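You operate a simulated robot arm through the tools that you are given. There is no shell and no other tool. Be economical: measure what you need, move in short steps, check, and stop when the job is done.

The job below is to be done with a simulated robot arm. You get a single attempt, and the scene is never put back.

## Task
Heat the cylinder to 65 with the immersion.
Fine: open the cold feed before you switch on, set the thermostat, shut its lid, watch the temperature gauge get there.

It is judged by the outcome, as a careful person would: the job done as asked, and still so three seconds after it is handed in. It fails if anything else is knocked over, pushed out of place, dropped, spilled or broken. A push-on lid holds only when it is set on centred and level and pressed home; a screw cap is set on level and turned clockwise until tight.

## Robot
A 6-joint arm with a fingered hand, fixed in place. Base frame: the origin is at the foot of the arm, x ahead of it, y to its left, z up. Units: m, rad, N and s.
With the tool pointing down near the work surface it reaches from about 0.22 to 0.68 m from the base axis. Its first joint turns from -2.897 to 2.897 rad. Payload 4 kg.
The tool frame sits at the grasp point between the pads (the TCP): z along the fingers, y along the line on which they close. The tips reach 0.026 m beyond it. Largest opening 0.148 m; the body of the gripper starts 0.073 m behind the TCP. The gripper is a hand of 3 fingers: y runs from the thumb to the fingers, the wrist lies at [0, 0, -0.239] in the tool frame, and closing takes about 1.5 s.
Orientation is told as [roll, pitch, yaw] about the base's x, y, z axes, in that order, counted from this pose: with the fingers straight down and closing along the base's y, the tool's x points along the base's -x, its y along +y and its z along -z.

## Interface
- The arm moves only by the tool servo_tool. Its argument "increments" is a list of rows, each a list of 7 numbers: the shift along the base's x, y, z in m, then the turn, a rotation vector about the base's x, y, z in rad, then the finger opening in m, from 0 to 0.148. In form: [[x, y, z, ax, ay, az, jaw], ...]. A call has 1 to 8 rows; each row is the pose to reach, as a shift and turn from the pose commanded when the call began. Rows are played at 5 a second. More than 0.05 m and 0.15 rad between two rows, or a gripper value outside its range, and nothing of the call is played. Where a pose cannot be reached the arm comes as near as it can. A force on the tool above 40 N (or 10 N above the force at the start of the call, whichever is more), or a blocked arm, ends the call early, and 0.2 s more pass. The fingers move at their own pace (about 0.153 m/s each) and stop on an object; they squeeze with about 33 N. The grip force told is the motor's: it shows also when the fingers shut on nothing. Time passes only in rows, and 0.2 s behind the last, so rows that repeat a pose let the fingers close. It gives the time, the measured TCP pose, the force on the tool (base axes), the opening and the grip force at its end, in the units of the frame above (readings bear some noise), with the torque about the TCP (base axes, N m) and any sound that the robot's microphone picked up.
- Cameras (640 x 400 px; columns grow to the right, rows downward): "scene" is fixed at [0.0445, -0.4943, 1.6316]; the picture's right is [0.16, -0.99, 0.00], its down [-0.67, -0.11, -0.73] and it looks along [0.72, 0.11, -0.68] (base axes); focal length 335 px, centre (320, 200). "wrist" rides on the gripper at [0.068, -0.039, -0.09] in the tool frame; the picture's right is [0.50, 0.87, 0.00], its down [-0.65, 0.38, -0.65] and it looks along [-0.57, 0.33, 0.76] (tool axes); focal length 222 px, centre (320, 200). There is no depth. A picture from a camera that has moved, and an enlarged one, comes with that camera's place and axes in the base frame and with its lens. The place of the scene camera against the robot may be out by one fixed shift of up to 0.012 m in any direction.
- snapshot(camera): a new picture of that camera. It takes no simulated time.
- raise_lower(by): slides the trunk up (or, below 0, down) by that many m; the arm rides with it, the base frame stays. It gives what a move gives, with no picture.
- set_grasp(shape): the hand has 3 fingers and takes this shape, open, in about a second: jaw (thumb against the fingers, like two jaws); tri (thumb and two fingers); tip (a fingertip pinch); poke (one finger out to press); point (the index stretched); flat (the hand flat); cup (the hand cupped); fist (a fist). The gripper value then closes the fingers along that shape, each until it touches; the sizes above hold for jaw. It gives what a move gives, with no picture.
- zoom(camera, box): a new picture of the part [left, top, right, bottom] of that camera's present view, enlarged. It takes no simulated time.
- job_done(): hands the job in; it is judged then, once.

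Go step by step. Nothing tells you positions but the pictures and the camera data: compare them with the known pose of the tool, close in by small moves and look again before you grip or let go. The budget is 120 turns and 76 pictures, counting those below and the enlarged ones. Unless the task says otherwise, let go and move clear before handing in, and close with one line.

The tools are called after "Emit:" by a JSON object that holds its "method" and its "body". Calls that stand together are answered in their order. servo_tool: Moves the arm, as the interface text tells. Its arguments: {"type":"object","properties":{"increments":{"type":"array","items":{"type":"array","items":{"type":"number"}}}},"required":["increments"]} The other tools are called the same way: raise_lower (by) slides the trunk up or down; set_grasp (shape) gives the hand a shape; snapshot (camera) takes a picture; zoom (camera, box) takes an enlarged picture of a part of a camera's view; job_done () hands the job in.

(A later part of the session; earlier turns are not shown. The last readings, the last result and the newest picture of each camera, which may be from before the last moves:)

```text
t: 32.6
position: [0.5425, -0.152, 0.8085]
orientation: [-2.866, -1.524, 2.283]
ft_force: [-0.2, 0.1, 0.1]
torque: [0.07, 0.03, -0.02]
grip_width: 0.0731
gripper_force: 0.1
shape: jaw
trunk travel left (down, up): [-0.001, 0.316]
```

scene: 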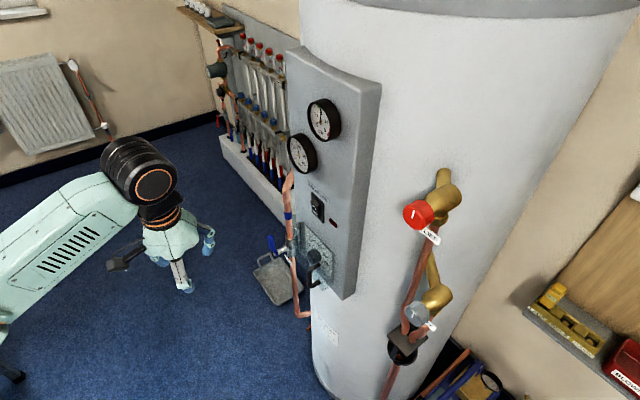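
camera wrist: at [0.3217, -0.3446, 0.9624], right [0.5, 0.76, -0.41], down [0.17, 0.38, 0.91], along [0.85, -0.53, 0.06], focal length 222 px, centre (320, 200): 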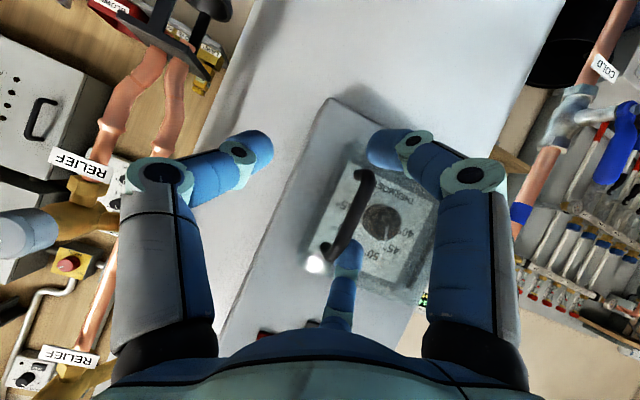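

That unwound it: the hand is level again, heading about −33°, with no reach complaint. Now I'll pitch down first here, then yaw and move to the handle in that pitched pose.

Emit:
{"method": "servo_tool", "body": {"increments": [[-0.01, 0, 0.03, 0.079, 0.12, 0, 0.073], [-0.02, 0, 0.06, 0.158, 0.24, 0, 0.073], [-0.03, 0, 0.09, 0.237, 0.36, 0, 0.073], [-0.04, 0, 0.12, 0.316, 0.48, 0, 0.073], [-0.06, 0, 0.16, 0.39, 0.592, 0, 0.073]]}}

Emit:
{"method": "servo_tool", "body": {"increments": [[-0.01, -0.02, 0.01, 0, 0, -0.1, 0.06], [-0.02, -0.04, 0.02, 0, 0, -0.2, 0.06], [-0.03, -0.06, 0.03, 0, 0, -0.3, 0.06], [-0.04, -0.08, 0.03, 0, 0, -0.38, 0.06], [-0.05, -0.11, 0.03, 0, 0, -0.46, 0.06], [-0.06, -0.14, 0.03, 0, 0, -0.55, 0.06]]}}

Emit:
{"method": "snapshot", "body": {"camera": "wrist"}}

```text
t: 33.8
position: [0.4835, -0.1542, 0.9716]
orientation: [-0.024, -0.911, -0.555]
ft_force: [0.3, 0.7, -0.7]
torque: [-0.04, -0.02, -0.02]
grip_width: 0.0728
gripper_force: 0.0
shape: jaw
trunk travel left (down, up): [-0.001, 0.316]
```

```text
t: 35.2
position: [0.4237, -0.2927, 0.998]
orientation: [-0.019, -0.906, -1.115]
ft_force: [-0.4, 0.2, 0.1]
torque: [0.01, -0.01, 0.0]
grip_width: 0.0602
gripper_force: 0.1
shape: jaw
trunk travel left (down, up): [-0.001, 0.316]
```

```text
35 pictures are left
camera wrist: at [0.3384, -0.2083, 1.0005], right [0.65, 0.65, -0.4], down [0.31, 0.27, 0.91], along [0.7, -0.71, -0.03], focal length 222 px, centre (320, 200)
```

wrist: 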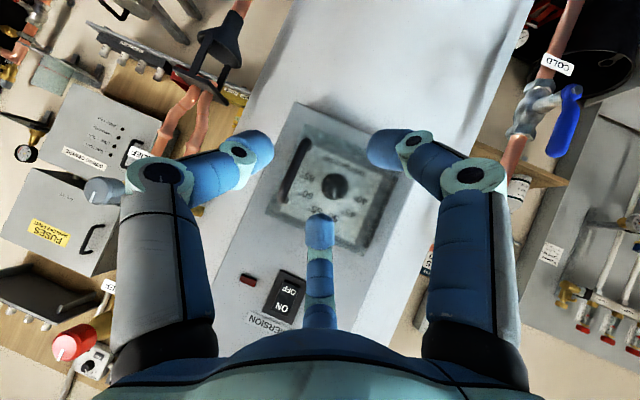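

Good: a clear view, no limit. Before gripping the narrow handle I'll see what the fingertip-pinch shape looks like.

Emit:
{"method": "set_grasp", "body": {"shape": "tip"}}

Emit:
{"method": "snapshot", "body": {"camera": "wrist"}}

```text
t: 36.1
position: [0.4222, -0.2927, 0.9972]
orientation: [-0.019, -0.904, -1.111]
ft_force: [-1.0, 0.5, 0.2]
torque: [0.04, -0.01, -0.01]
grip_width: 0.1481
gripper_force: 0.1
shape: tip
trunk travel left (down, up): [-0.001, 0.316]
```

```text
34 pictures are left
camera wrist: at [0.3384, -0.2079, 1.0005], right [0.64, 0.65, -0.4], down [0.31, 0.27, 0.91], along [0.7, -0.71, -0.03], focal length 222 px, centre (320, 200)
```

wrist: 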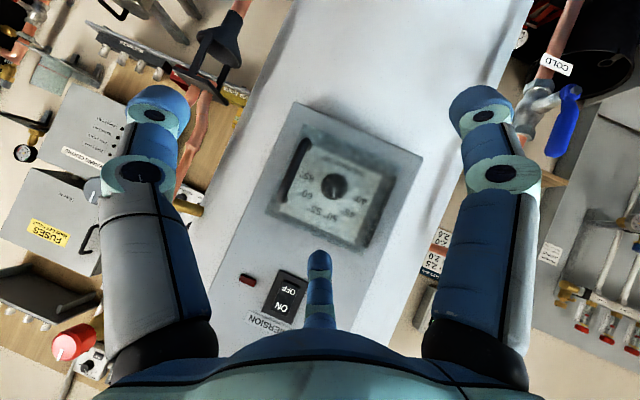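

Emit:
{"method": "servo_tool", "body": {"increments": [[0, 0, 0, 0, 0, 0, 0.05], [0, 0, 0, 0, 0, 0, 0.05], [0, 0, 0, 0, 0, 0, 0.05], [0, 0, 0, 0, 0, 0, 0.05]]}}

Emit:
{"method": "snapshot", "body": {"camera": "wrist"}}

```text
t: 37.1
position: [0.4227, -0.2922, 0.9977]
orientation: [-0.019, -0.904, -1.111]
ft_force: [0.7, -0.4, 0.4]
torque: [0.01, -0.01, -0.01]
grip_width: 0.0506
gripper_force: 0.1
shape: tip
trunk travel left (down, up): [-0.001, 0.316]
```

```text
33 pictures are left
camera wrist: at [0.3384, -0.208, 1.0005], right [0.65, 0.65, -0.4], down [0.31, 0.27, 0.91], along [0.7, -0.71, -0.03], focal length 222 px, centre (320, 200)
```

wrist: 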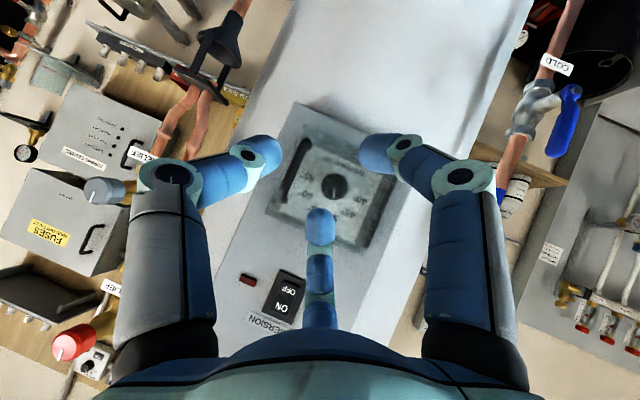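

Three fingers close symmetrically in this shape too. I'll line the hand up radially (heading −40.5°, nearly square to the panel) while still pitched down, then pitch up to level so that the wrist passes its singular pose cleanly.

Emit:
{"method": "servo_tool", "body": {"increments": [[0.003, -0.015, -0.004, 0, 0, 0.08, 0.05], [0.006, -0.03, -0.008, 0, 0, 0.16, 0.05], [0.01, -0.045, -0.012, 0, 0, 0.24, 0.05], [0.014, -0.06, -0.016, 0, 0, 0.32, 0.05], [0.018, -0.075, -0.02, 0, 0, 0.404, 0.05]]}}

Emit:
{"method": "servo_tool", "body": {"increments": [[0, 0, 0, -0.086, -0.101, 0, 0.05], [0, 0, 0, -0.172, -0.202, 0, 0.05], [0, 0, 0, -0.258, -0.303, 0, 0.05], [0, 0, 0, -0.344, -0.404, 0, 0.05], [0, 0, 0, -0.425, -0.5, 0, 0.05]]}}

Emit:
{"method": "snapshot", "body": {"camera": "wrist"}}

```text
t: 38.3
position: [0.4403, -0.3673, 0.9779]
orientation: [-0.021, -0.903, -0.711]
ft_force: [0.2, 0.2, 0.2]
torque: [-0.02, 0.03, 0.03]
grip_width: 0.0506
gripper_force: 0.0
shape: tip
trunk travel left (down, up): [-0.001, 0.316]
```

```text
t: 39.5
position: [0.4412, -0.368, 0.9784]
orientation: [0.28, -1.559, -1.007]
ft_force: [0.4, -0.3, 0.1]
torque: [-0.03, 0.04, 0.02]
grip_width: 0.0501
gripper_force: 0.1
shape: tip
out of reach, approached as far as the arm can: row 2, 3
trunk travel left (down, up): [-0.001, 0.316]
```

```text
32 pictures are left
camera wrist: at [0.3473, -0.337, 0.9117], right [0.57, 0.65, -0.5], down [-0.23, 0.71, 0.66], along [0.79, -0.26, 0.56], focal length 222 px, centre (320, 200)
```

wrist: 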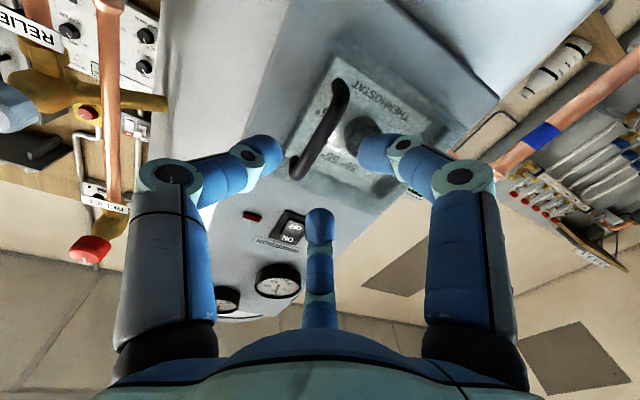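

Level and in line: the handle's bar lies between the thumb and fingers. Moving straight in now.

Emit:
{"method": "servo_tool", "body": {"increments": [[0.01, -0.012, -0.003, 0, 0, 0, 0.06], [0.02, -0.024, -0.006, 0, 0, 0, 0.06], [0.03, -0.036, -0.006, 0, 0, 0, 0.06]]}}

Emit:
{"method": "snapshot", "body": {"camera": "wrist"}}

Emit:
{"method": "zoom", "body": {"camera": "scene", "box": [260, 220, 360, 320]}}

```text
t: 40.3
position: [0.4712, -0.4043, 0.9727]
orientation: [0.171, -1.56, -0.897]
ft_force: [-1.0, -0.4, 0.0]
torque: [-0.02, -0.05, -0.03]
grip_width: 0.0597
gripper_force: 0.1
shape: tip
trunk travel left (down, up): [-0.001, 0.316]
```

```text
31 pictures are left
camera wrist: at [0.3773, -0.3735, 0.9066], right [0.57, 0.65, -0.5], down [-0.23, 0.71, 0.66], along [0.79, -0.26, 0.56], focal length 222 px, centre (320, 200)
```

wrist: 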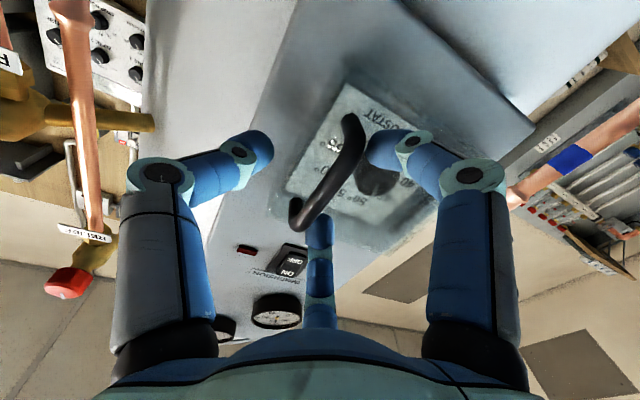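

```text
4.00 times, centred on (310, 270) of scene
camera zoom: at [0.0445, -0.4943, 1.6316], right [0.16, -0.99, 0.0], down [-0.67, -0.11, -0.73], along [0.72, 0.11, -0.68], focal length 1339 px, centre (360, -80)
```

zoom: 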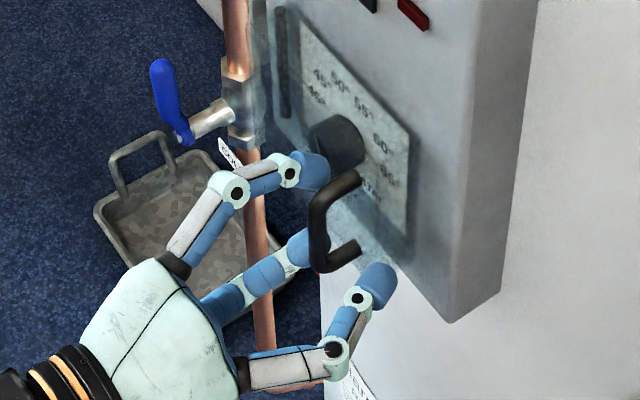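

The bar is between the fingers. Closing.

Emit:
{"method": "servo_tool", "body": {"increments": [[0, 0, 0, 0, 0, 0, 0.03], [0, 0, 0, 0, 0, 0, 0.0], [0, 0, 0, 0, 0, 0, 0.0], [0, 0, 0, 0, 0, 0, 0.0], [0, 0, 0, 0, 0, 0, 0.0]]}}

Emit:
{"method": "snapshot", "body": {"camera": "wrist"}}

Emit:
{"method": "zoom", "body": {"camera": "scene", "box": [260, 220, 360, 320]}}

```text
t: 41.5
position: [0.4717, -0.4026, 0.9733]
orientation: [0.107, -1.561, -0.834]
ft_force: [8.2, 2.1, 1.4]
torque: [0.04, 0.0, 0.02]
grip_width: 0.0031
gripper_force: 33.0
shape: tip
trunk travel left (down, up): [-0.001, 0.316]
```

```text
29 pictures are left
camera wrist: at [0.378, -0.3731, 0.9066], right [0.57, 0.65, -0.5], down [-0.23, 0.71, 0.66], along [0.79, -0.26, 0.56], focal length 222 px, centre (320, 200)
```

wrist: 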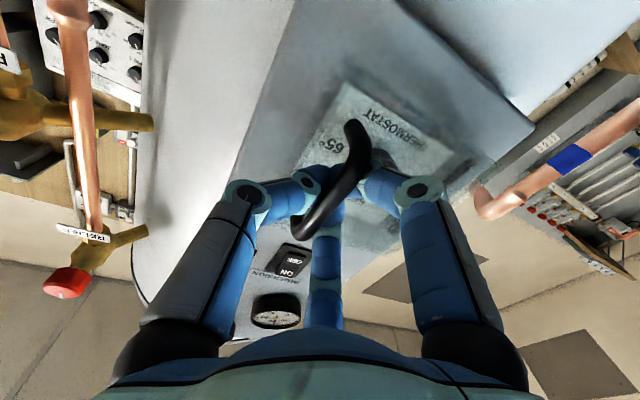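

```text
4.00 times, centred on (310, 270) of scene
camera zoom: at [0.0445, -0.4943, 1.6316], right [0.16, -0.99, 0.0], down [-0.67, -0.11, -0.73], along [0.72, 0.11, -0.68], focal length 1339 px, centre (360, -80)
```

zoom: 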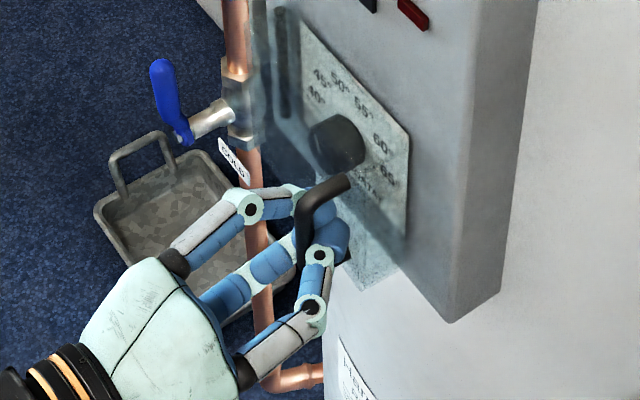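

The fingers are wrapped behind the bar. I'll pull gently along the hinge arc.

Emit:
{"method": "servo_tool", "body": {"increments": [[-0.004, 0.008, 0, 0, 0, -0.03, 0], [-0.007, 0.0165, 0, 0, 0, -0.06, 0], [-0.0098, 0.025, 0, 0, 0, -0.1, 0], [-0.0118, 0.0338, 0, 0, 0, -0.14, 0], [-0.013, 0.043, 0, 0, 0, -0.18, 0], [-0.0137, 0.0517, 0, 0, 0, -0.22, 0]]}}

Emit:
{"method": "zoom", "body": {"camera": "scene", "box": [260, 220, 360, 320]}}

```text
t: 43.0
position: [0.4628, -0.3518, 0.973]
orientation: [-0.191, -1.56, -0.746]
ft_force: [28.8, -2.6, -0.5]
torque: [-0.01, -0.04, -0.13]
grip_width: 0.0015
gripper_force: 33.0
shape: tip
trunk travel left (down, up): [-0.001, 0.316]
stopped in row 6: the force on the tool passed its limit at 41 N (the readings are from after the stop); the commanded pose is now the measured one
```

```text
4.00 times, centred on (310, 270) of scene
camera zoom: at [0.0445, -0.4943, 1.6316], right [0.16, -0.99, 0.0], down [-0.67, -0.11, -0.73], along [0.72, 0.11, -0.68], focal length 1339 px, centre (360, -80)
```

zoom: 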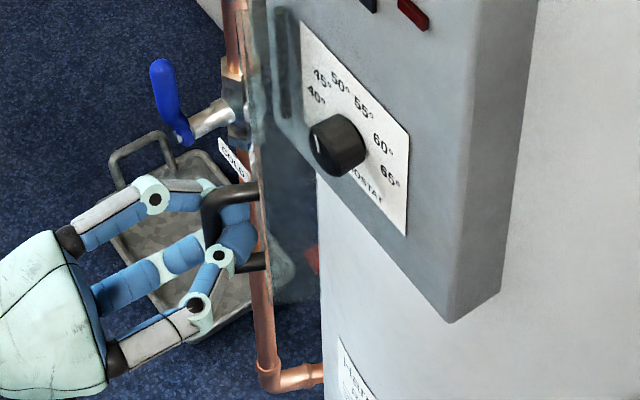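

The cover is open about 27° and swings freely; the side force says my arc is a bit wide. I'll continue with a tighter arc.

Emit:
{"method": "servo_tool", "body": {"increments": [[0.005, 0.005, 0, 0, 0, -0.02, 0], [0.006, 0.015, 0, 0, 0, -0.05, 0], [0.008, 0.025, 0, 0, 0, -0.09, 0], [0.01, 0.035, 0, 0, 0, -0.13, 0], [0.014, 0.046, 0, 0, 0, -0.17, 0], [0.018, 0.056, 0, 0, 0, -0.21, 0], [0.023, 0.066, 0, 0, 0, -0.25, 0]]}}

Emit:
{"method": "zoom", "body": {"camera": "scene", "box": [240, 200, 360, 320]}}

```text
t: 44.7
position: [0.4852, -0.2879, 0.9733]
orientation: [-0.072, -1.56, -1.116]
ft_force: [26.1, -20.2, -1.5]
torque: [0.0, 0.0, -0.28]
grip_width: 0.0013
gripper_force: 32.7
shape: tip
trunk travel left (down, up): [-0.001, 0.316]
stopped in row 7: the force on the tool passed its limit at 41 N (the readings are from after the stop); the commanded pose is now the measured one
```

```text
3.33 times, centred on (300, 260) of scene
camera zoom: at [0.0445, -0.4943, 1.6316], right [0.16, -0.99, 0.0], down [-0.67, -0.11, -0.73], along [0.72, 0.11, -0.68], focal length 1116 px, centre (387, 0)
```

zoom: 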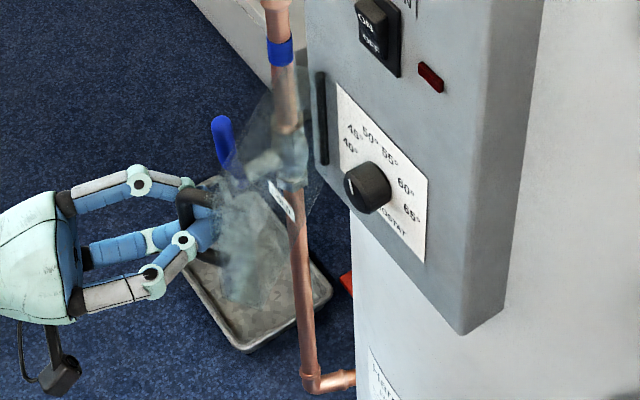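

It is open roughly 60° and the force points towards the hinge, so I'll ease inward and carry on round.

Emit:
{"method": "servo_tool", "body": {"increments": [[0.008, 0.0, 0, 0, 0, -0.03, 0], [0.018, 0.014, 0, 0, 0, -0.08, 0], [0.031, 0.029, 0, 0, 0, -0.13, 0], [0.047, 0.045, 0, 0, 0, -0.18, 0], [0.065, 0.056, 0, 0, 0, -0.23, 0], [0.085, 0.064, 0, 0, 0, -0.28, 0], [0.108, 0.068, 0, 0, 0, -0.33, 0]]}}

Emit:
{"method": "zoom", "body": {"camera": "scene", "box": [220, 190, 360, 320]}}

```text
t: 45.9
position: [0.5438, -0.2373, 0.9727]
orientation: [0.082, -1.562, -1.5]
ft_force: [10.7, -29.2, -1.8]
torque: [0.02, -0.02, -0.27]
grip_width: 0.0007
gripper_force: 33.0
shape: tip
trunk travel left (down, up): [-0.001, 0.316]
stopped in row 6: the force on the tool passed its limit at 47 N (the readings are from after the stop); the commanded pose is now the measured one
```

```text
3.08 times, centred on (290, 255) of scene
camera zoom: at [0.0445, -0.4943, 1.6316], right [0.16, -0.99, 0.0], down [-0.67, -0.11, -0.73], along [0.72, 0.11, -0.68], focal length 1030 px, centre (412, 31)
```

zoom: 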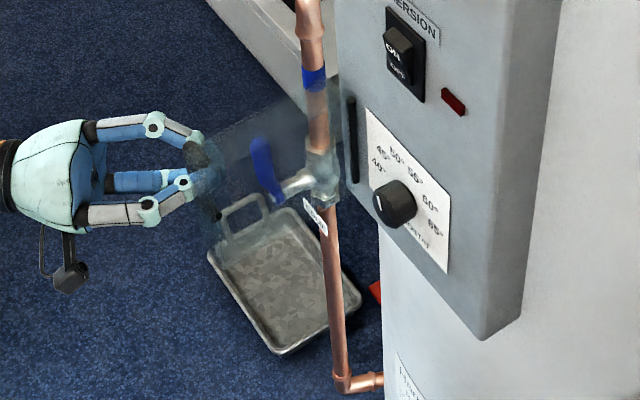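

About 90° open. I'll tighten the arc again and swing it further back, without turning the hand more.

Emit:
{"method": "servo_tool", "body": {"increments": [[0.006, -0.006, 0, 0, 0, 0, 0], [0.018, 0.0, 0, 0, 0, 0, 0], [0.034, 0.002, 0, 0, 0, 0, 0], [0.05, 0.004, 0, 0, 0, 0, 0], [0.066, 0.003, 0, 0, 0, 0, 0], [0.08, 0.0, 0, 0, 0, 0, 0], [0.094, -0.004, 0, 0, 0, 0, 0]]}}

Emit:
{"method": "zoom", "body": {"camera": "scene", "box": [220, 190, 360, 320]}}

```text
t: 47.3
position: [0.6164, -0.2275, 0.9758]
orientation: [0.469, -1.565, -1.89]
ft_force: [-18.9, 22.2, 1.3]
torque: [0.07, 0.18, -1.52]
grip_width: 0.0
gripper_force: 32.8
shape: tip
trunk travel left (down, up): [-0.001, 0.316]
stopped in row 6: the force on the tool passed its limit at 48 N (the readings are from after the stop); the commanded pose is now the measured one
```

```text
3.08 times, centred on (290, 255) of scene
camera zoom: at [0.0445, -0.4943, 1.6316], right [0.16, -0.99, 0.0], down [-0.67, -0.11, -0.73], along [0.72, 0.11, -0.68], focal length 1030 px, centre (412, 31)
```

zoom: 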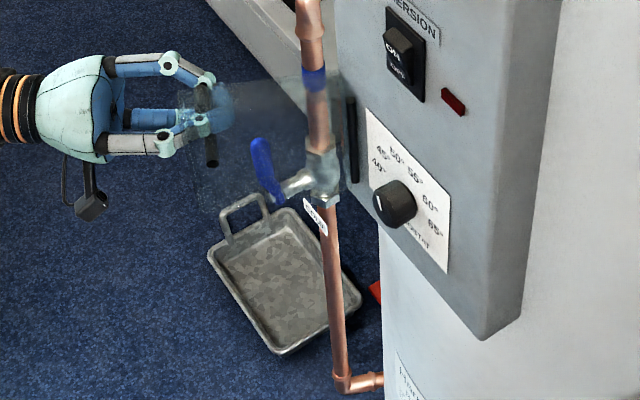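

The cover is open about 115–120° and comes to its stop. I'll ease the pressure, open the fingers and back away.

Emit:
{"method": "servo_tool", "body": {"increments": [[-0.004, 0.003, 0, 0, 0, 0, 0.0], [-0.004, 0.003, 0, 0, 0, 0, 0.04], [-0.004, 0.003, 0, 0, 0, 0, 0.08], [-0.004, 0.003, 0, 0, 0, 0, 0.08], [-0.006, 0.02, 0, 0, 0, 0, 0.08], [-0.01, 0.04, 0, 0, 0, 0, 0.08], [-0.02, 0.07, 0, 0, 0, 0, 0.08], [-0.03, 0.1, 0, 0, 0, 0, 0.08]]}}

Emit:
{"method": "zoom", "body": {"camera": "scene", "box": [220, 190, 360, 320]}}

```text
t: 49.1
position: [0.5898, -0.1314, 0.9742]
orientation: [0.089, -1.561, -1.508]
ft_force: [0.8, -0.6, -0.2]
torque: [0.03, 0.02, 0.01]
grip_width: 0.0796
gripper_force: 0.1
shape: tip
trunk travel left (down, up): [-0.001, 0.316]
```

```text
3.08 times, centred on (290, 255) of scene
camera zoom: at [0.0445, -0.4943, 1.6316], right [0.16, -0.99, 0.0], down [-0.67, -0.11, -0.73], along [0.72, 0.11, -0.68], focal length 1030 px, centre (412, 31)
```

zoom: 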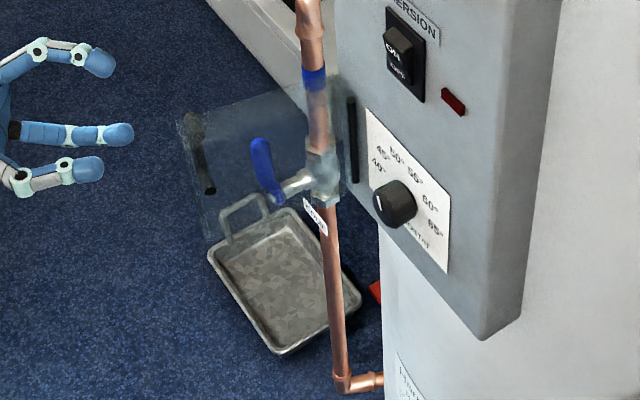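

The cover stays open. Now the knob, centred near (0.546,-0.406,0.970): I'll swing round to face it squarely.

Emit:
{"method": "servo_tool", "body": {"increments": [[-0.03, 0.0, 0, 0, 0, 0.05, 0.08], [-0.06, -0.01, 0, 0, 0, 0.13, 0.08], [-0.085, -0.04, 0, 0, 0, 0.22, 0.08], [-0.1, -0.08, -0.001, 0, 0, 0.32, 0.08], [-0.108, -0.12, -0.002, 0, 0, 0.42, 0.08], [-0.108, -0.16, -0.003, 0, 0, 0.52, 0.08], [-0.108, -0.19, -0.004, 0, 0, 0.6, 0.08], [-0.108, -0.212, -0.004, 0, 0, 0.67, 0.08]]}}

Emit:
{"method": "snapshot", "body": {"camera": "wrist"}}

```text
t: 50.9
position: [0.4827, -0.3429, 0.97]
orientation: [0.125, -1.561, -0.875]
ft_force: [0.2, -0.3, -0.4]
torque: [0.01, -0.02, -0.02]
grip_width: 0.0795
gripper_force: 0.1
shape: tip
trunk travel left (down, up): [-0.001, 0.316]
```

```text
22 pictures are left
camera wrist: at [0.3885, -0.3097, 0.9029], right [0.59, 0.64, -0.5], down [-0.22, 0.72, 0.66], along [0.78, -0.28, 0.56], focal length 222 px, centre (320, 200)
```

wrist: 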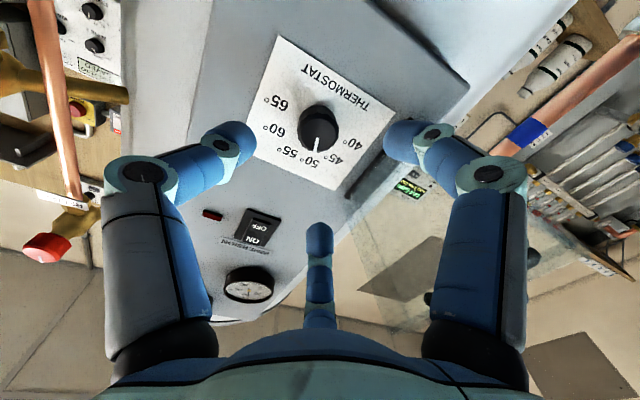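

Everything lines up. I'll pre-rotate the hand counter-clockwise about its axis to have room for the ~107° clockwise turn.

Emit:
{"method": "servo_tool", "body": {"increments": [[0, 0, 0, -0.1, 0.093, 0, 0.08], [0, 0, 0, -0.2, 0.187, 0, 0.08], [0, 0, 0, -0.3, 0.28, 0, 0.08], [0, 0, 0, -0.4, 0.373, 0, 0.08], [0, 0, 0, -0.5, 0.467, 0, 0.08], [0, 0, 0, -0.6, 0.56, 0, 0.08], [0, 0, 0, -0.68, 0.634, 0, 0.08]]}}

```text
t: 52.5
position: [0.4821, -0.3415, 0.9694]
orientation: [-1.564, -0.639, 0.809]
ft_force: [0.5, -0.4, -0.4]
torque: [0.0, 0.02, -0.03]
grip_width: 0.0797
gripper_force: 0.0
shape: tip
trunk travel left (down, up): [-0.001, 0.316]
```

Fine. Advancing over the knob.

Emit:
{"method": "servo_tool", "body": {"increments": [[0.013, -0.013, 0, 0, 0, 0, 0.08], [0.026, -0.026, 0, 0, 0, 0, 0.08], [0.039, -0.039, 0, 0, 0, 0, 0.08], [0.052, -0.052, 0, 0, 0, 0, 0.08]]}}

Emit:
{"method": "snapshot", "body": {"camera": "wrist"}}

Emit:
{"method": "zoom", "body": {"camera": "scene", "box": [260, 200, 370, 310]}}

```text
t: 53.5
position: [0.5337, -0.3944, 0.9694]
orientation: [-1.563, -0.64, 0.809]
ft_force: [0.2, -0.2, 0.1]
torque: [0.02, 0.0, 0.02]
grip_width: 0.0797
gripper_force: 0.0
shape: tip
trunk travel left (down, up): [-0.001, 0.316]
```

```text
21 pictures are left
camera wrist: at [0.4145, -0.39, 0.9597], right [0.08, 0.09, -0.99], down [0.04, 0.99, 0.09], along [1.0, -0.05, 0.07], focal length 222 px, centre (320, 200)
```

wrist: 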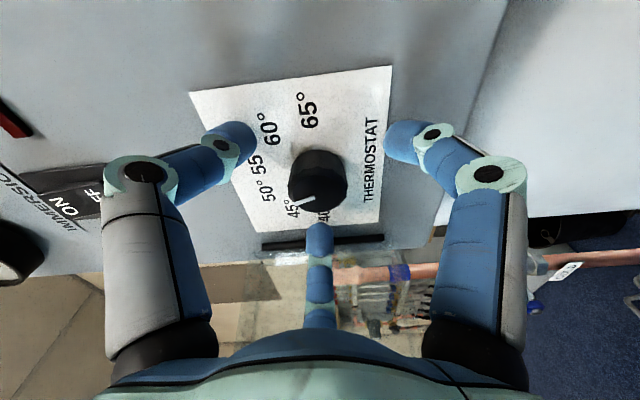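

```text
3.64 times, centred on (315, 255) of scene
camera zoom: at [0.0445, -0.4943, 1.6316], right [0.16, -0.99, 0.0], down [-0.67, -0.11, -0.73], along [0.72, 0.11, -0.68], focal length 1217 px, centre (338, 0)
```

zoom: 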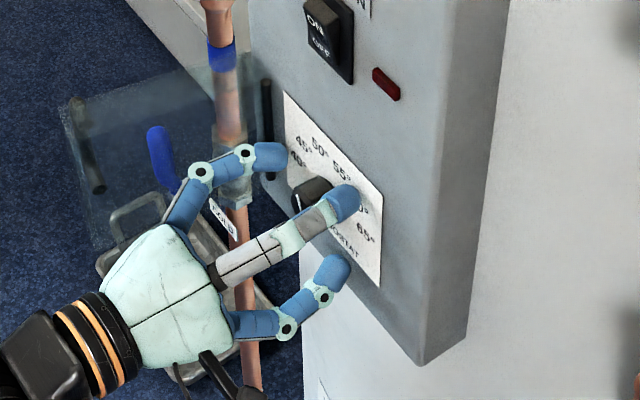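

The three fingertips surround the knob. Closing.

Emit:
{"method": "servo_tool", "body": {"increments": [[0, 0, 0, 0, 0, 0, 0.04], [0, 0, 0, 0, 0, 0, 0.01], [0, 0, 0, 0, 0, 0, 0.0], [0, 0, 0, 0, 0, 0, 0.0], [0, 0, 0, 0, 0, 0, 0.0]]}}

Emit:
{"method": "snapshot", "body": {"camera": "wrist"}}

```text
t: 54.7
position: [0.5341, -0.3954, 0.9695]
orientation: [-1.564, -0.642, 0.81]
ft_force: [3.6, -2.8, 1.5]
torque: [-0.06, -0.08, -0.05]
grip_width: 0.0261
gripper_force: 33.4
shape: tip
trunk travel left (down, up): [-0.001, 0.316]
```

```text
19 pictures are left
camera wrist: at [0.4147, -0.3901, 0.9599], right [0.08, 0.09, -0.99], down [0.04, 0.99, 0.09], along [1.0, -0.05, 0.07], focal length 222 px, centre (320, 200)
```

wrist: 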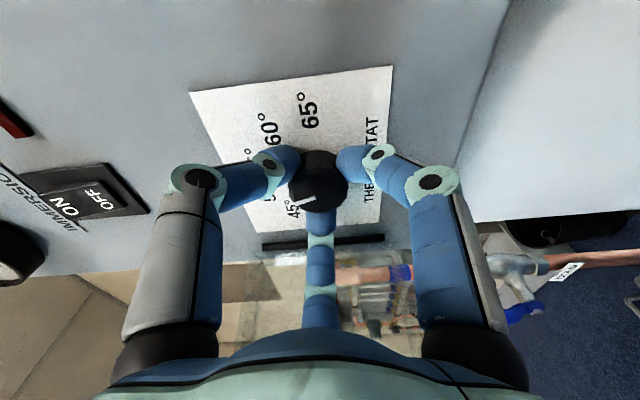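

Gripped. I'll turn clockwise by 1.18 rad first and check that the knob follows.

Emit:
{"method": "servo_tool", "body": {"increments": [[0, 0, 0, 0.108, -0.101, 0, 0], [0, 0, 0, 0.216, -0.202, 0, 0], [0, 0, 0, 0.324, -0.303, 0, 0], [0, 0, 0, 0.432, -0.404, 0, 0], [0, 0, 0, 0.54, -0.505, 0, 0], [0, 0, 0, 0.648, -0.606, 0, 0], [0, 0, 0, 0.756, -0.707, 0, 0], [0, 0, 0, 0.864, -0.808, 0, 0]]}}

Emit:
{"method": "snapshot", "body": {"camera": "wrist"}}

```text
t: 56.5
position: [0.5346, -0.3941, 0.9693]
orientation: [1.539, -1.315, -2.289]
ft_force: [5.0, -0.5, -6.1]
torque: [0.0, -0.01, -0.01]
grip_width: 0.0258
gripper_force: 32.8
shape: tip
trunk travel left (down, up): [-0.001, 0.316]
```

```text
18 pictures are left
camera wrist: at [0.4538, -0.3482, 0.8939], right [0.65, 0.71, -0.27], down [-0.34, 0.59, 0.73], along [0.68, -0.39, 0.62], focal length 222 px, centre (320, 200)
```

wrist: 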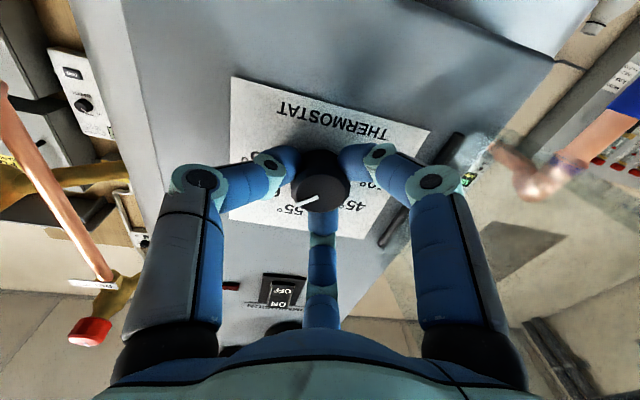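

The knob follows. By the mark it now reads near 58; I'll turn a further 0.75 rad and measure.

Emit:
{"method": "servo_tool", "body": {"increments": [[0, 0, 0, 0.108, -0.101, 0, 0], [0, 0, 0, 0.216, -0.202, 0, 0], [0, 0, 0, 0.324, -0.303, 0, 0], [0, 0, 0, 0.432, -0.404, 0, 0], [0, 0, 0, 0.548, -0.512, 0, 0]]}}

Emit:
{"method": "zoom", "body": {"camera": "wrist", "box": [230, 60, 430, 260]}}

Emit:
{"method": "zoom", "body": {"camera": "scene", "box": [290, 215, 350, 275]}}

```text
refused: row 5 steps farther than a row can; nothing moved
```

```text
2.00 times, centred on (330, 160) of wrist
camera zoom: at [0.4538, -0.3482, 0.8939], right [0.65, 0.71, -0.27], down [-0.34, 0.59, 0.73], along [0.68, -0.39, 0.62], focal length 444 px, centre (300, 280)
```

zoom: 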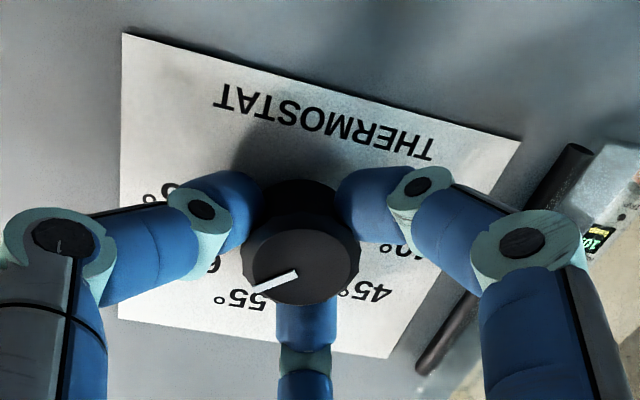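

```text
6.67 times, centred on (320, 245) of scene
camera zoom: at [0.0445, -0.4943, 1.6316], right [0.16, -0.99, 0.0], down [-0.67, -0.11, -0.73], along [0.72, 0.11, -0.68], focal length 2231 px, centre (320, -100)
```

zoom: 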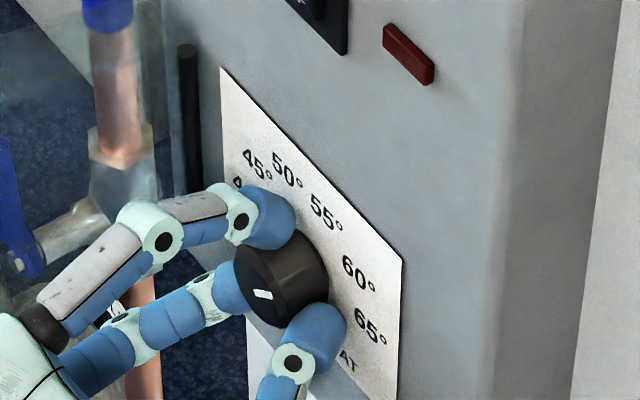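

That call was refused for its step size; the scale works out to about 36° per 5° with 65 at +90° (3 o'clock), and the mark is near +50°. I'll turn 0.63 rad more, then release and look clearly.

Emit:
{"method": "servo_tool", "body": {"increments": [[0, 0, 0, 0.092, -0.086, 0, 0], [0, 0, 0, 0.184, -0.172, 0, 0], [0, 0, 0, 0.276, -0.258, 0, 0], [0, 0, 0, 0.368, -0.344, 0, 0], [0, 0, 0, 0.46, -0.43, 0, 0], [0, 0, 0, 0.46, -0.43, 0, 0]]}}

Emit:
{"method": "servo_tool", "body": {"increments": [[0, 0, 0, 0, 0, 0, 0.05], [0, 0, 0, 0, 0, 0, 0.08], [0, 0, 0, 0, 0, 0, 0.08], [-0.013, 0.013, 0, 0, 0, 0, 0.1], [-0.026, 0.026, 0, 0, 0, 0, 0.1], [-0.039, 0.039, 0, 0, 0, 0, 0.1]]}}

Emit:
{"method": "zoom", "body": {"camera": "wrist", "box": [230, 60, 430, 260]}}

```text
t: 57.9
position: [0.534, -0.3932, 0.9696]
orientation: [1.567, -0.686, -2.312]
ft_force: [7.2, 2.3, -2.7]
torque: [0.03, 0.0, 0.05]
grip_width: 0.0256
gripper_force: 33.2
shape: tip
trunk travel left (down, up): [-0.001, 0.316]
```

```text
t: 59.3
position: [0.4954, -0.3547, 0.9691]
orientation: [1.566, -0.687, -2.312]
ft_force: [0.3, -0.2, -0.2]
torque: [-0.01, 0.02, -0.04]
grip_width: 0.0996
gripper_force: 0.1
shape: tip
trunk travel left (down, up): [-0.001, 0.316]
```

```text
2.00 times, centred on (330, 160) of wrist
camera zoom: at [0.4468, -0.2734, 0.8963], right [0.64, 0.69, 0.35], down [-0.66, 0.25, 0.71], along [0.4, -0.68, 0.61], focal length 444 px, centre (300, 280)
```

zoom: 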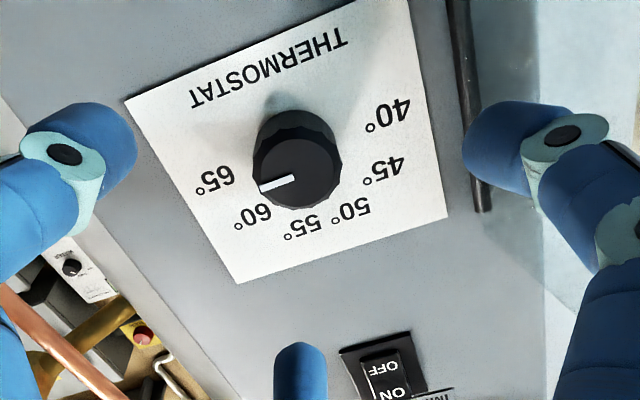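

The pointer now looks to be on or very near 65. An enlarged check:

Emit:
{"method": "zoom", "body": {"camera": "wrist", "box": [275, 100, 355, 180]}}

```text
5.00 times, centred on (315, 140) of wrist
camera zoom: at [0.4468, -0.2734, 0.8963], right [0.64, 0.69, 0.35], down [-0.66, 0.25, 0.71], along [0.4, -0.68, 0.61], focal length 1111 px, centre (345, 500)
```

zoom: 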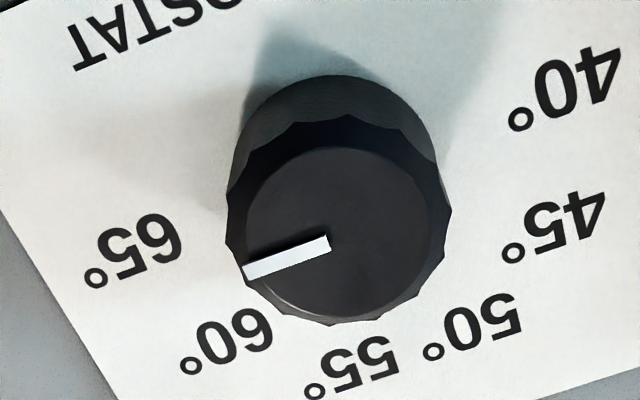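

The pointer reads 65 (within about a third of a degree). Now to shut the lid: I'll unroll the hand and go back round to the outer side of the open cover, fingers closed.

Emit:
{"method": "servo_tool", "body": {"increments": [[-0.006, 0.006, 0, -0.1, 0.093, 0, 0.05], [-0.013, 0.012, 0, -0.2, 0.187, 0, 0.0], [-0.013, 0.012, 0, -0.3, 0.28, 0, 0.0], [-0.013, 0.012, 0, -0.4, 0.373, 0, 0.0], [-0.013, 0.012, 0, -0.5, 0.467, 0, 0.0], [-0.013, 0.012, 0, -0.6, 0.56, 0, 0.0], [-0.013, 0.012, 0, -0.643, 0.6, 0, 0.0]]}}

Emit:
{"method": "servo_tool", "body": {"increments": [[0, 0.022, 0, 0, 0, -0.07, 0.0], [0, 0.052, 0, 0, 0, -0.15, 0.0], [0, 0.092, 0, 0, 0, -0.25, 0.0], [0.008, 0.132, 0, 0, 0, -0.35, 0.0], [0.023, 0.172, 0, 0, 0, -0.45, 0.0], [0.048, 0.202, 0, 0, 0, -0.54, 0.0], [0.078, 0.212, 0, 0, 0, -0.62, 0.0], [0.108, 0.212, 0, 0, 0, -0.67, 0.0]]}}

Emit:
{"method": "servo_tool", "body": {"increments": [[0.04, 0, 0, 0, 0, 0, 0.0], [0.08, 0, 0, 0, 0, 0, 0.0], [0.085, -0.03, 0, 0, 0, 0, 0.0], [0.085, -0.06, 0, 0, 0, 0, 0.0]]}}

Emit:
{"method": "zoom", "body": {"camera": "scene", "box": [200, 170, 360, 310]}}

```text
t: 60.9
position: [0.4816, -0.3432, 0.97]
orientation: [0.361, -1.564, -1.109]
ft_force: [-0.4, 0.1, 0.0]
torque: [-0.03, 0.01, 0.02]
grip_width: 0.0
gripper_force: 33.4
shape: tip
trunk travel left (down, up): [-0.001, 0.316]
```

```text
t: 62.7
position: [0.5897, -0.1312, 0.9694]
orientation: [0.456, -1.564, -1.876]
ft_force: [-0.3, -0.3, -0.7]
torque: [-0.04, 0.03, 0.03]
grip_width: 0.0
gripper_force: 33.1
shape: tip
trunk travel left (down, up): [-0.001, 0.316]
```

```text
t: 63.7
position: [0.6744, -0.1924, 0.9702]
orientation: [0.589, -1.563, -2.011]
ft_force: [-0.8, 0.1, 0.1]
torque: [0.02, 0.01, -0.03]
grip_width: 0.0
gripper_force: 33.1
shape: tip
trunk travel left (down, up): [-0.001, 0.316]
```

```text
2.86 times, centred on (280, 240) of scene
camera zoom: at [0.0445, -0.4943, 1.6316], right [0.16, -0.99, 0.0], down [-0.67, -0.11, -0.73], along [0.72, 0.11, -0.68], focal length 956 px, centre (434, 86)
```

zoom: 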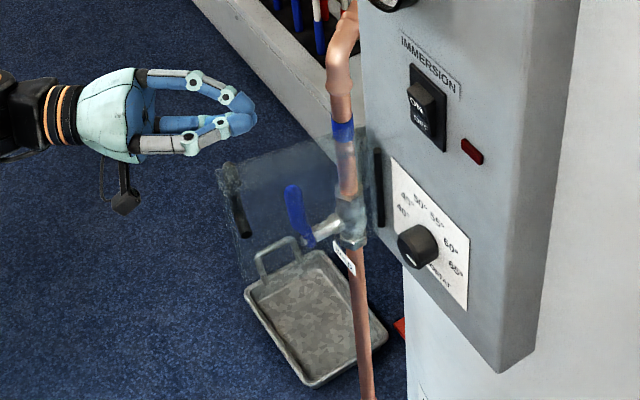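

The hand is on the outer side of the cover. I'll move in past its edge and sweep it back round.

Emit:
{"method": "servo_tool", "body": {"increments": [[0, -0.025, 0, 0, 0, 0, 0], [0, -0.045, 0, 0, 0, 0, 0], [-0.024, -0.042, 0, 0, 0, 0, 0], [-0.049, -0.042, 0, 0, 0, 0, 0], [-0.074, -0.045, 0, 0, 0, 0, 0], [-0.096, -0.048, 0, 0, 0, 0, 0], [-0.117, -0.053, 0, 0, 0, 0, 0], [-0.137, -0.062, 0, 0, 0, 0, 0]]}}

Emit:
{"method": "zoom", "body": {"camera": "scene", "box": [200, 170, 360, 310]}}

```text
t: 65.5
position: [0.5366, -0.2518, 0.9712]
orientation: [0.562, -1.562, -1.983]
ft_force: [-0.1, 0.1, 0.0]
torque: [0.02, -0.01, -0.02]
grip_width: 0.0
gripper_force: 32.9
shape: tip
trunk travel left (down, up): [-0.001, 0.316]
```

```text
2.86 times, centred on (280, 240) of scene
camera zoom: at [0.0445, -0.4943, 1.6316], right [0.16, -0.99, 0.0], down [-0.67, -0.11, -0.73], along [0.72, 0.11, -0.68], focal length 956 px, centre (434, 86)
```

zoom: 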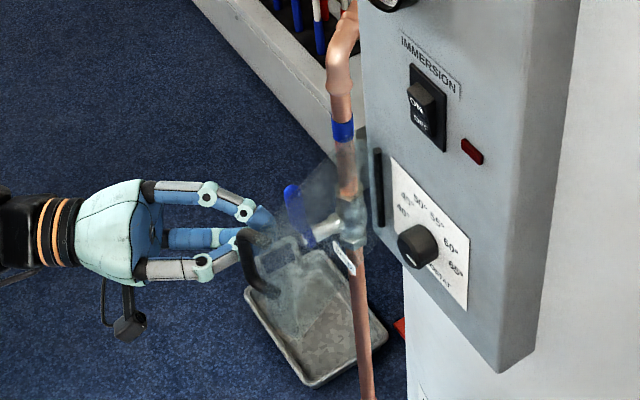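

The cover follows with hardly any force. I'll keep pushing round, turning the hand back square to the panel.

Emit:
{"method": "servo_tool", "body": {"increments": [[-0.0126, -0.008, 0, 0, 0, 0.08, 0], [-0.0246, -0.018, 0, 0, 0, 0.17, 0], [-0.0356, -0.031, 0, 0, 0, 0.27, 0], [-0.0446, -0.045, 0, 0, 0, 0.37, 0], [-0.0516, -0.059, 0, 0, 0, 0.47, 0], [-0.0566, -0.074, 0, 0, 0, 0.57, 0]]}}

Emit:
{"method": "zoom", "body": {"camera": "scene", "box": [230, 190, 360, 320]}}

```text
t: 66.9
position: [0.4806, -0.328, 0.9692]
orientation: [0.617, -1.562, -1.466]
ft_force: [-0.5, 0.0, -0.1]
torque: [0.0, 0.03, -0.03]
grip_width: 0.0
gripper_force: 33.4
shape: tip
trunk travel left (down, up): [-0.001, 0.316]
```

```text
3.08 times, centred on (295, 255) of scene
camera zoom: at [0.0445, -0.4943, 1.6316], right [0.16, -0.99, 0.0], down [-0.67, -0.11, -0.73], along [0.72, 0.11, -0.68], focal length 1030 px, centre (397, 31)
```

zoom: 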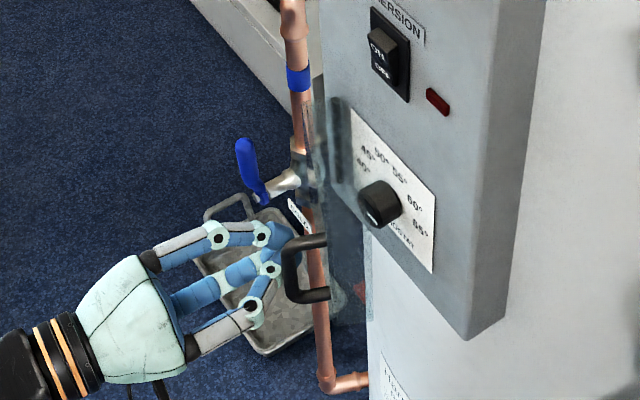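

The cover is about 27° from shut, fingertips on its face left of the handle. I'll push straight in until it seats.

Emit:
{"method": "servo_tool", "body": {"increments": [[0.005, -0.017, 0, 0, 0, 0, 0], [0.013, -0.028, 0, 0, 0, 0, 0], [0.02, -0.036, 0, 0, 0, 0, 0], [0.026, -0.042, 0, 0, 0, 0, 0], [0.031, -0.047, 0, 0, 0, 0, 0], [0.036, -0.052, 0, 0, 0, 0, 0], [0.041, -0.057, 0, 0, 0, 0, 0], [0.046, -0.062, 0, 0, 0, 0, 0]]}}

Emit:
{"method": "zoom", "body": {"camera": "scene", "box": [230, 190, 360, 320]}}

```text
t: 68.3
position: [0.5116, -0.3741, 0.9711]
orientation: [0.413, -1.562, -1.264]
ft_force: [-22.9, 25.6, 4.1]
torque: [-0.08, -0.1, 0.12]
grip_width: 0.0
gripper_force: 32.8
shape: tip
trunk travel left (down, up): [-0.001, 0.316]
stopped in row 6: the force on the tool passed its limit at 50 N (the readings are from after the stop); the commanded pose is now the measured one
```

```text
3.08 times, centred on (295, 255) of scene
camera zoom: at [0.0445, -0.4943, 1.6316], right [0.16, -0.99, 0.0], down [-0.67, -0.11, -0.73], along [0.72, 0.11, -0.68], focal length 1030 px, centre (397, 31)
```

zoom: 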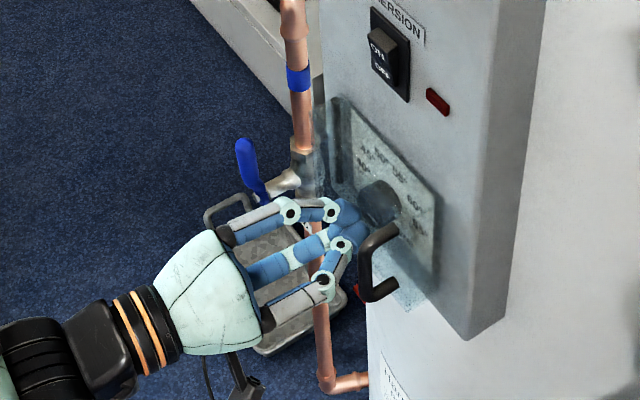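

The cover seats firmly on a hard stop at the closed depth. I'll back off, raise by the trunk to the switch's height and take the poke shape to press ON (upper end, near (0.5526,-0.4067,1.140)).

Emit:
{"method": "servo_tool", "body": {"increments": [[-0.01, 0.01, 0, 0, 0, 0, 0], [-0.02, 0.02, 0, 0, 0, 0, 0], [-0.03, 0.03, 0, 0, 0, 0, 0], [-0.04, 0.04, 0, 0, 0, 0, 0]]}}

Emit:
{"method": "raise_lower", "body": {"by": 0.17}}

Emit:
{"method": "set_grasp", "body": {"shape": "poke"}}

Emit:
{"method": "snapshot", "body": {"camera": "wrist"}}

```text
t: 69.3
position: [0.4748, -0.3353, 0.9682]
orientation: [0.28, -1.56, -1.127]
ft_force: [-0.2, 0.6, 0.3]
torque: [0.0, 0.0, -0.02]
grip_width: 0.0
gripper_force: 33.1
shape: tip
trunk travel left (down, up): [-0.001, 0.316]
```

```text
t: 71.2
position: [0.474, -0.3383, 1.1377]
orientation: [0.25, -1.559, -1.099]
ft_force: [0.2, 0.8, 1.8]
torque: [0.0, 0.06, -0.01]
grip_width: 0.0
gripper_force: 33.2
shape: tip
trunk travel left (down, up): [-0.171, 0.146]
```

```text
t: 72.1
position: [0.474, -0.3369, 1.1359]
orientation: [0.269, -1.559, -1.12]
ft_force: [-0.3, -0.3, 1.2]
torque: [0.0, -0.02, -0.02]
grip_width: 0.0
gripper_force: 0.1
shape: poke
trunk travel left (down, up): [-0.171, 0.146]
```

```text
9 pictures are left
camera wrist: at [0.385, -0.2952, 1.0705], right [0.65, 0.58, -0.5], down [-0.14, 0.73, 0.66], along [0.75, -0.36, 0.56], focal length 222 px, centre (320, 200)
```

wrist: 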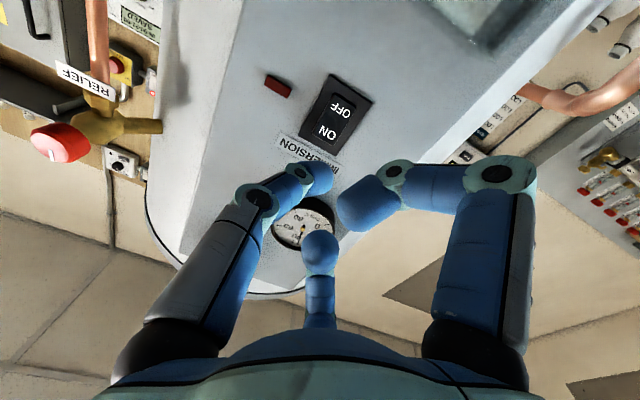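

Poke isn't clearly a single outstretched finger. I'll try "point" and look.

Emit:
{"method": "set_grasp", "body": {"shape": "point"}}

Emit:
{"method": "snapshot", "body": {"camera": "wrist"}}

```text
t: 73.0
position: [0.4743, -0.3371, 1.1376]
orientation: [0.268, -1.559, -1.117]
ft_force: [-0.4, 0.0, 0.4]
torque: [-0.02, 0.02, 0.02]
grip_width: 0.1419
gripper_force: 0.1
shape: point
trunk travel left (down, up): [-0.171, 0.146]
```

```text
8 pictures are left
camera wrist: at [0.385, -0.2952, 1.0705], right [0.65, 0.58, -0.5], down [-0.14, 0.73, 0.66], along [0.75, -0.36, 0.56], focal length 222 px, centre (320, 200)
```

wrist: 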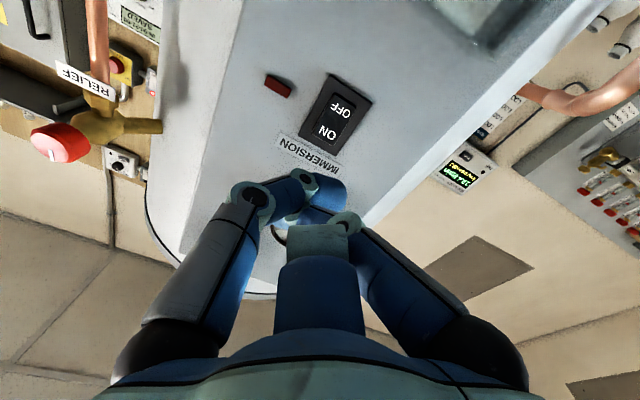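

The ON end of the rocker measures (0.550,-0.410,1.14–1.15). I'll use the closed three-finger tip, whose reach I know, and press the upper end in small steps.

Emit:
{"method": "set_grasp", "body": {"shape": "tip"}}

Emit:
{"method": "servo_tool", "body": {"increments": [[0, 0, 0.007, 0, 0, 0, 0.05], [0, 0, 0.015, 0, 0, 0, 0.0], [0, 0, 0.015, 0, 0, 0, 0.0], [0.01, -0.009, 0.015, 0, 0, 0, 0.0], [0.02, -0.018, 0.015, 0, 0, 0, 0.0], [0.03, -0.027, 0.015, 0, 0, 0, 0.0]]}}

Emit:
{"method": "snapshot", "body": {"camera": "wrist"}}

```text
t: 73.9
position: [0.4741, -0.3371, 1.1383]
orientation: [0.271, -1.558, -1.118]
ft_force: [-0.4, -0.1, 0.0]
torque: [0.01, 0.0, 0.01]
grip_width: 0.1481
gripper_force: 0.0
shape: tip
trunk travel left (down, up): [-0.171, 0.146]
```

```text
t: 75.3
position: [0.5053, -0.3645, 1.153]
orientation: [0.271, -1.558, -1.119]
ft_force: [-0.8, -0.2, -0.7]
torque: [-0.03, 0.02, -0.02]
grip_width: 0.0
gripper_force: 32.7
shape: tip
trunk travel left (down, up): [-0.171, 0.146]
```

```text
7 pictures are left
camera wrist: at [0.4157, -0.3219, 1.086], right [0.65, 0.58, -0.5], down [-0.15, 0.73, 0.66], along [0.75, -0.36, 0.56], focal length 222 px, centre (320, 200)
```

wrist: 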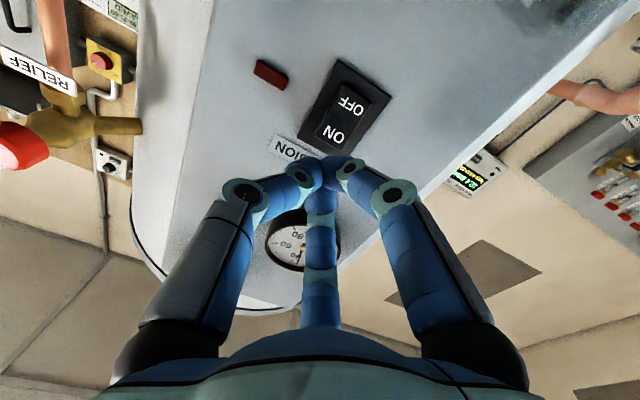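

The tip is aimed slightly right of the rocker, so I'll shift about 8 mm left, 4 mm down, and press in.

Emit:
{"method": "servo_tool", "body": {"increments": [[0.006, 0.006, -0.004, 0, 0, 0, 0], [0.014, -0.003, -0.004, 0, 0, 0, 0], [0.022, -0.012, -0.004, 0, 0, 0, 0], [0.027, -0.017, -0.004, 0, 0, 0, 0], [0.031, -0.022, -0.004, 0, 0, 0, 0], [0.035, -0.026, -0.004, 0, 0, 0, 0], [0.039, -0.03, -0.004, 0, 0, 0, 0], [0.043, -0.034, -0.004, 0, 0, 0, 0]]}}

Emit:
{"method": "zoom", "body": {"camera": "scene", "box": [270, 90, 370, 240]}}

```text
t: 76.9
position: [0.5373, -0.3882, 1.1503]
orientation: [0.301, -1.559, -1.148]
ft_force: [-25.0, 25.5, 3.2]
torque: [0.02, 0.07, -0.17]
grip_width: 0.0
gripper_force: 32.8
shape: tip
trunk travel left (down, up): [-0.171, 0.146]
stopped in row 7: the force on the tool passed its limit at 45 N (the readings are from after the stop); the commanded pose is now the measured one
```

```text
2.67 times, centred on (320, 165) of scene
camera zoom: at [0.0445, -0.4943, 1.6316], right [0.16, -0.99, 0.0], down [-0.67, -0.11, -0.73], along [0.72, 0.11, -0.68], focal length 893 px, centre (320, 293)
```

zoom: 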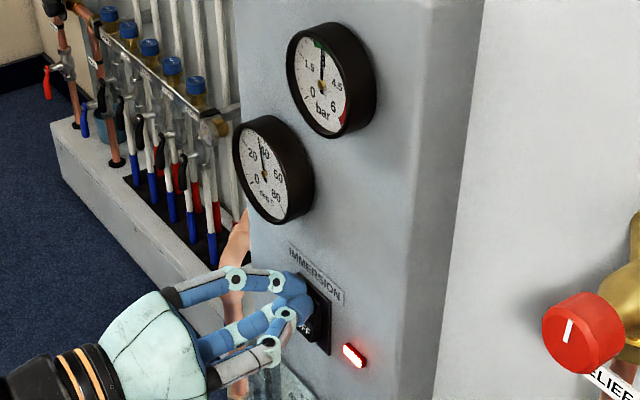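

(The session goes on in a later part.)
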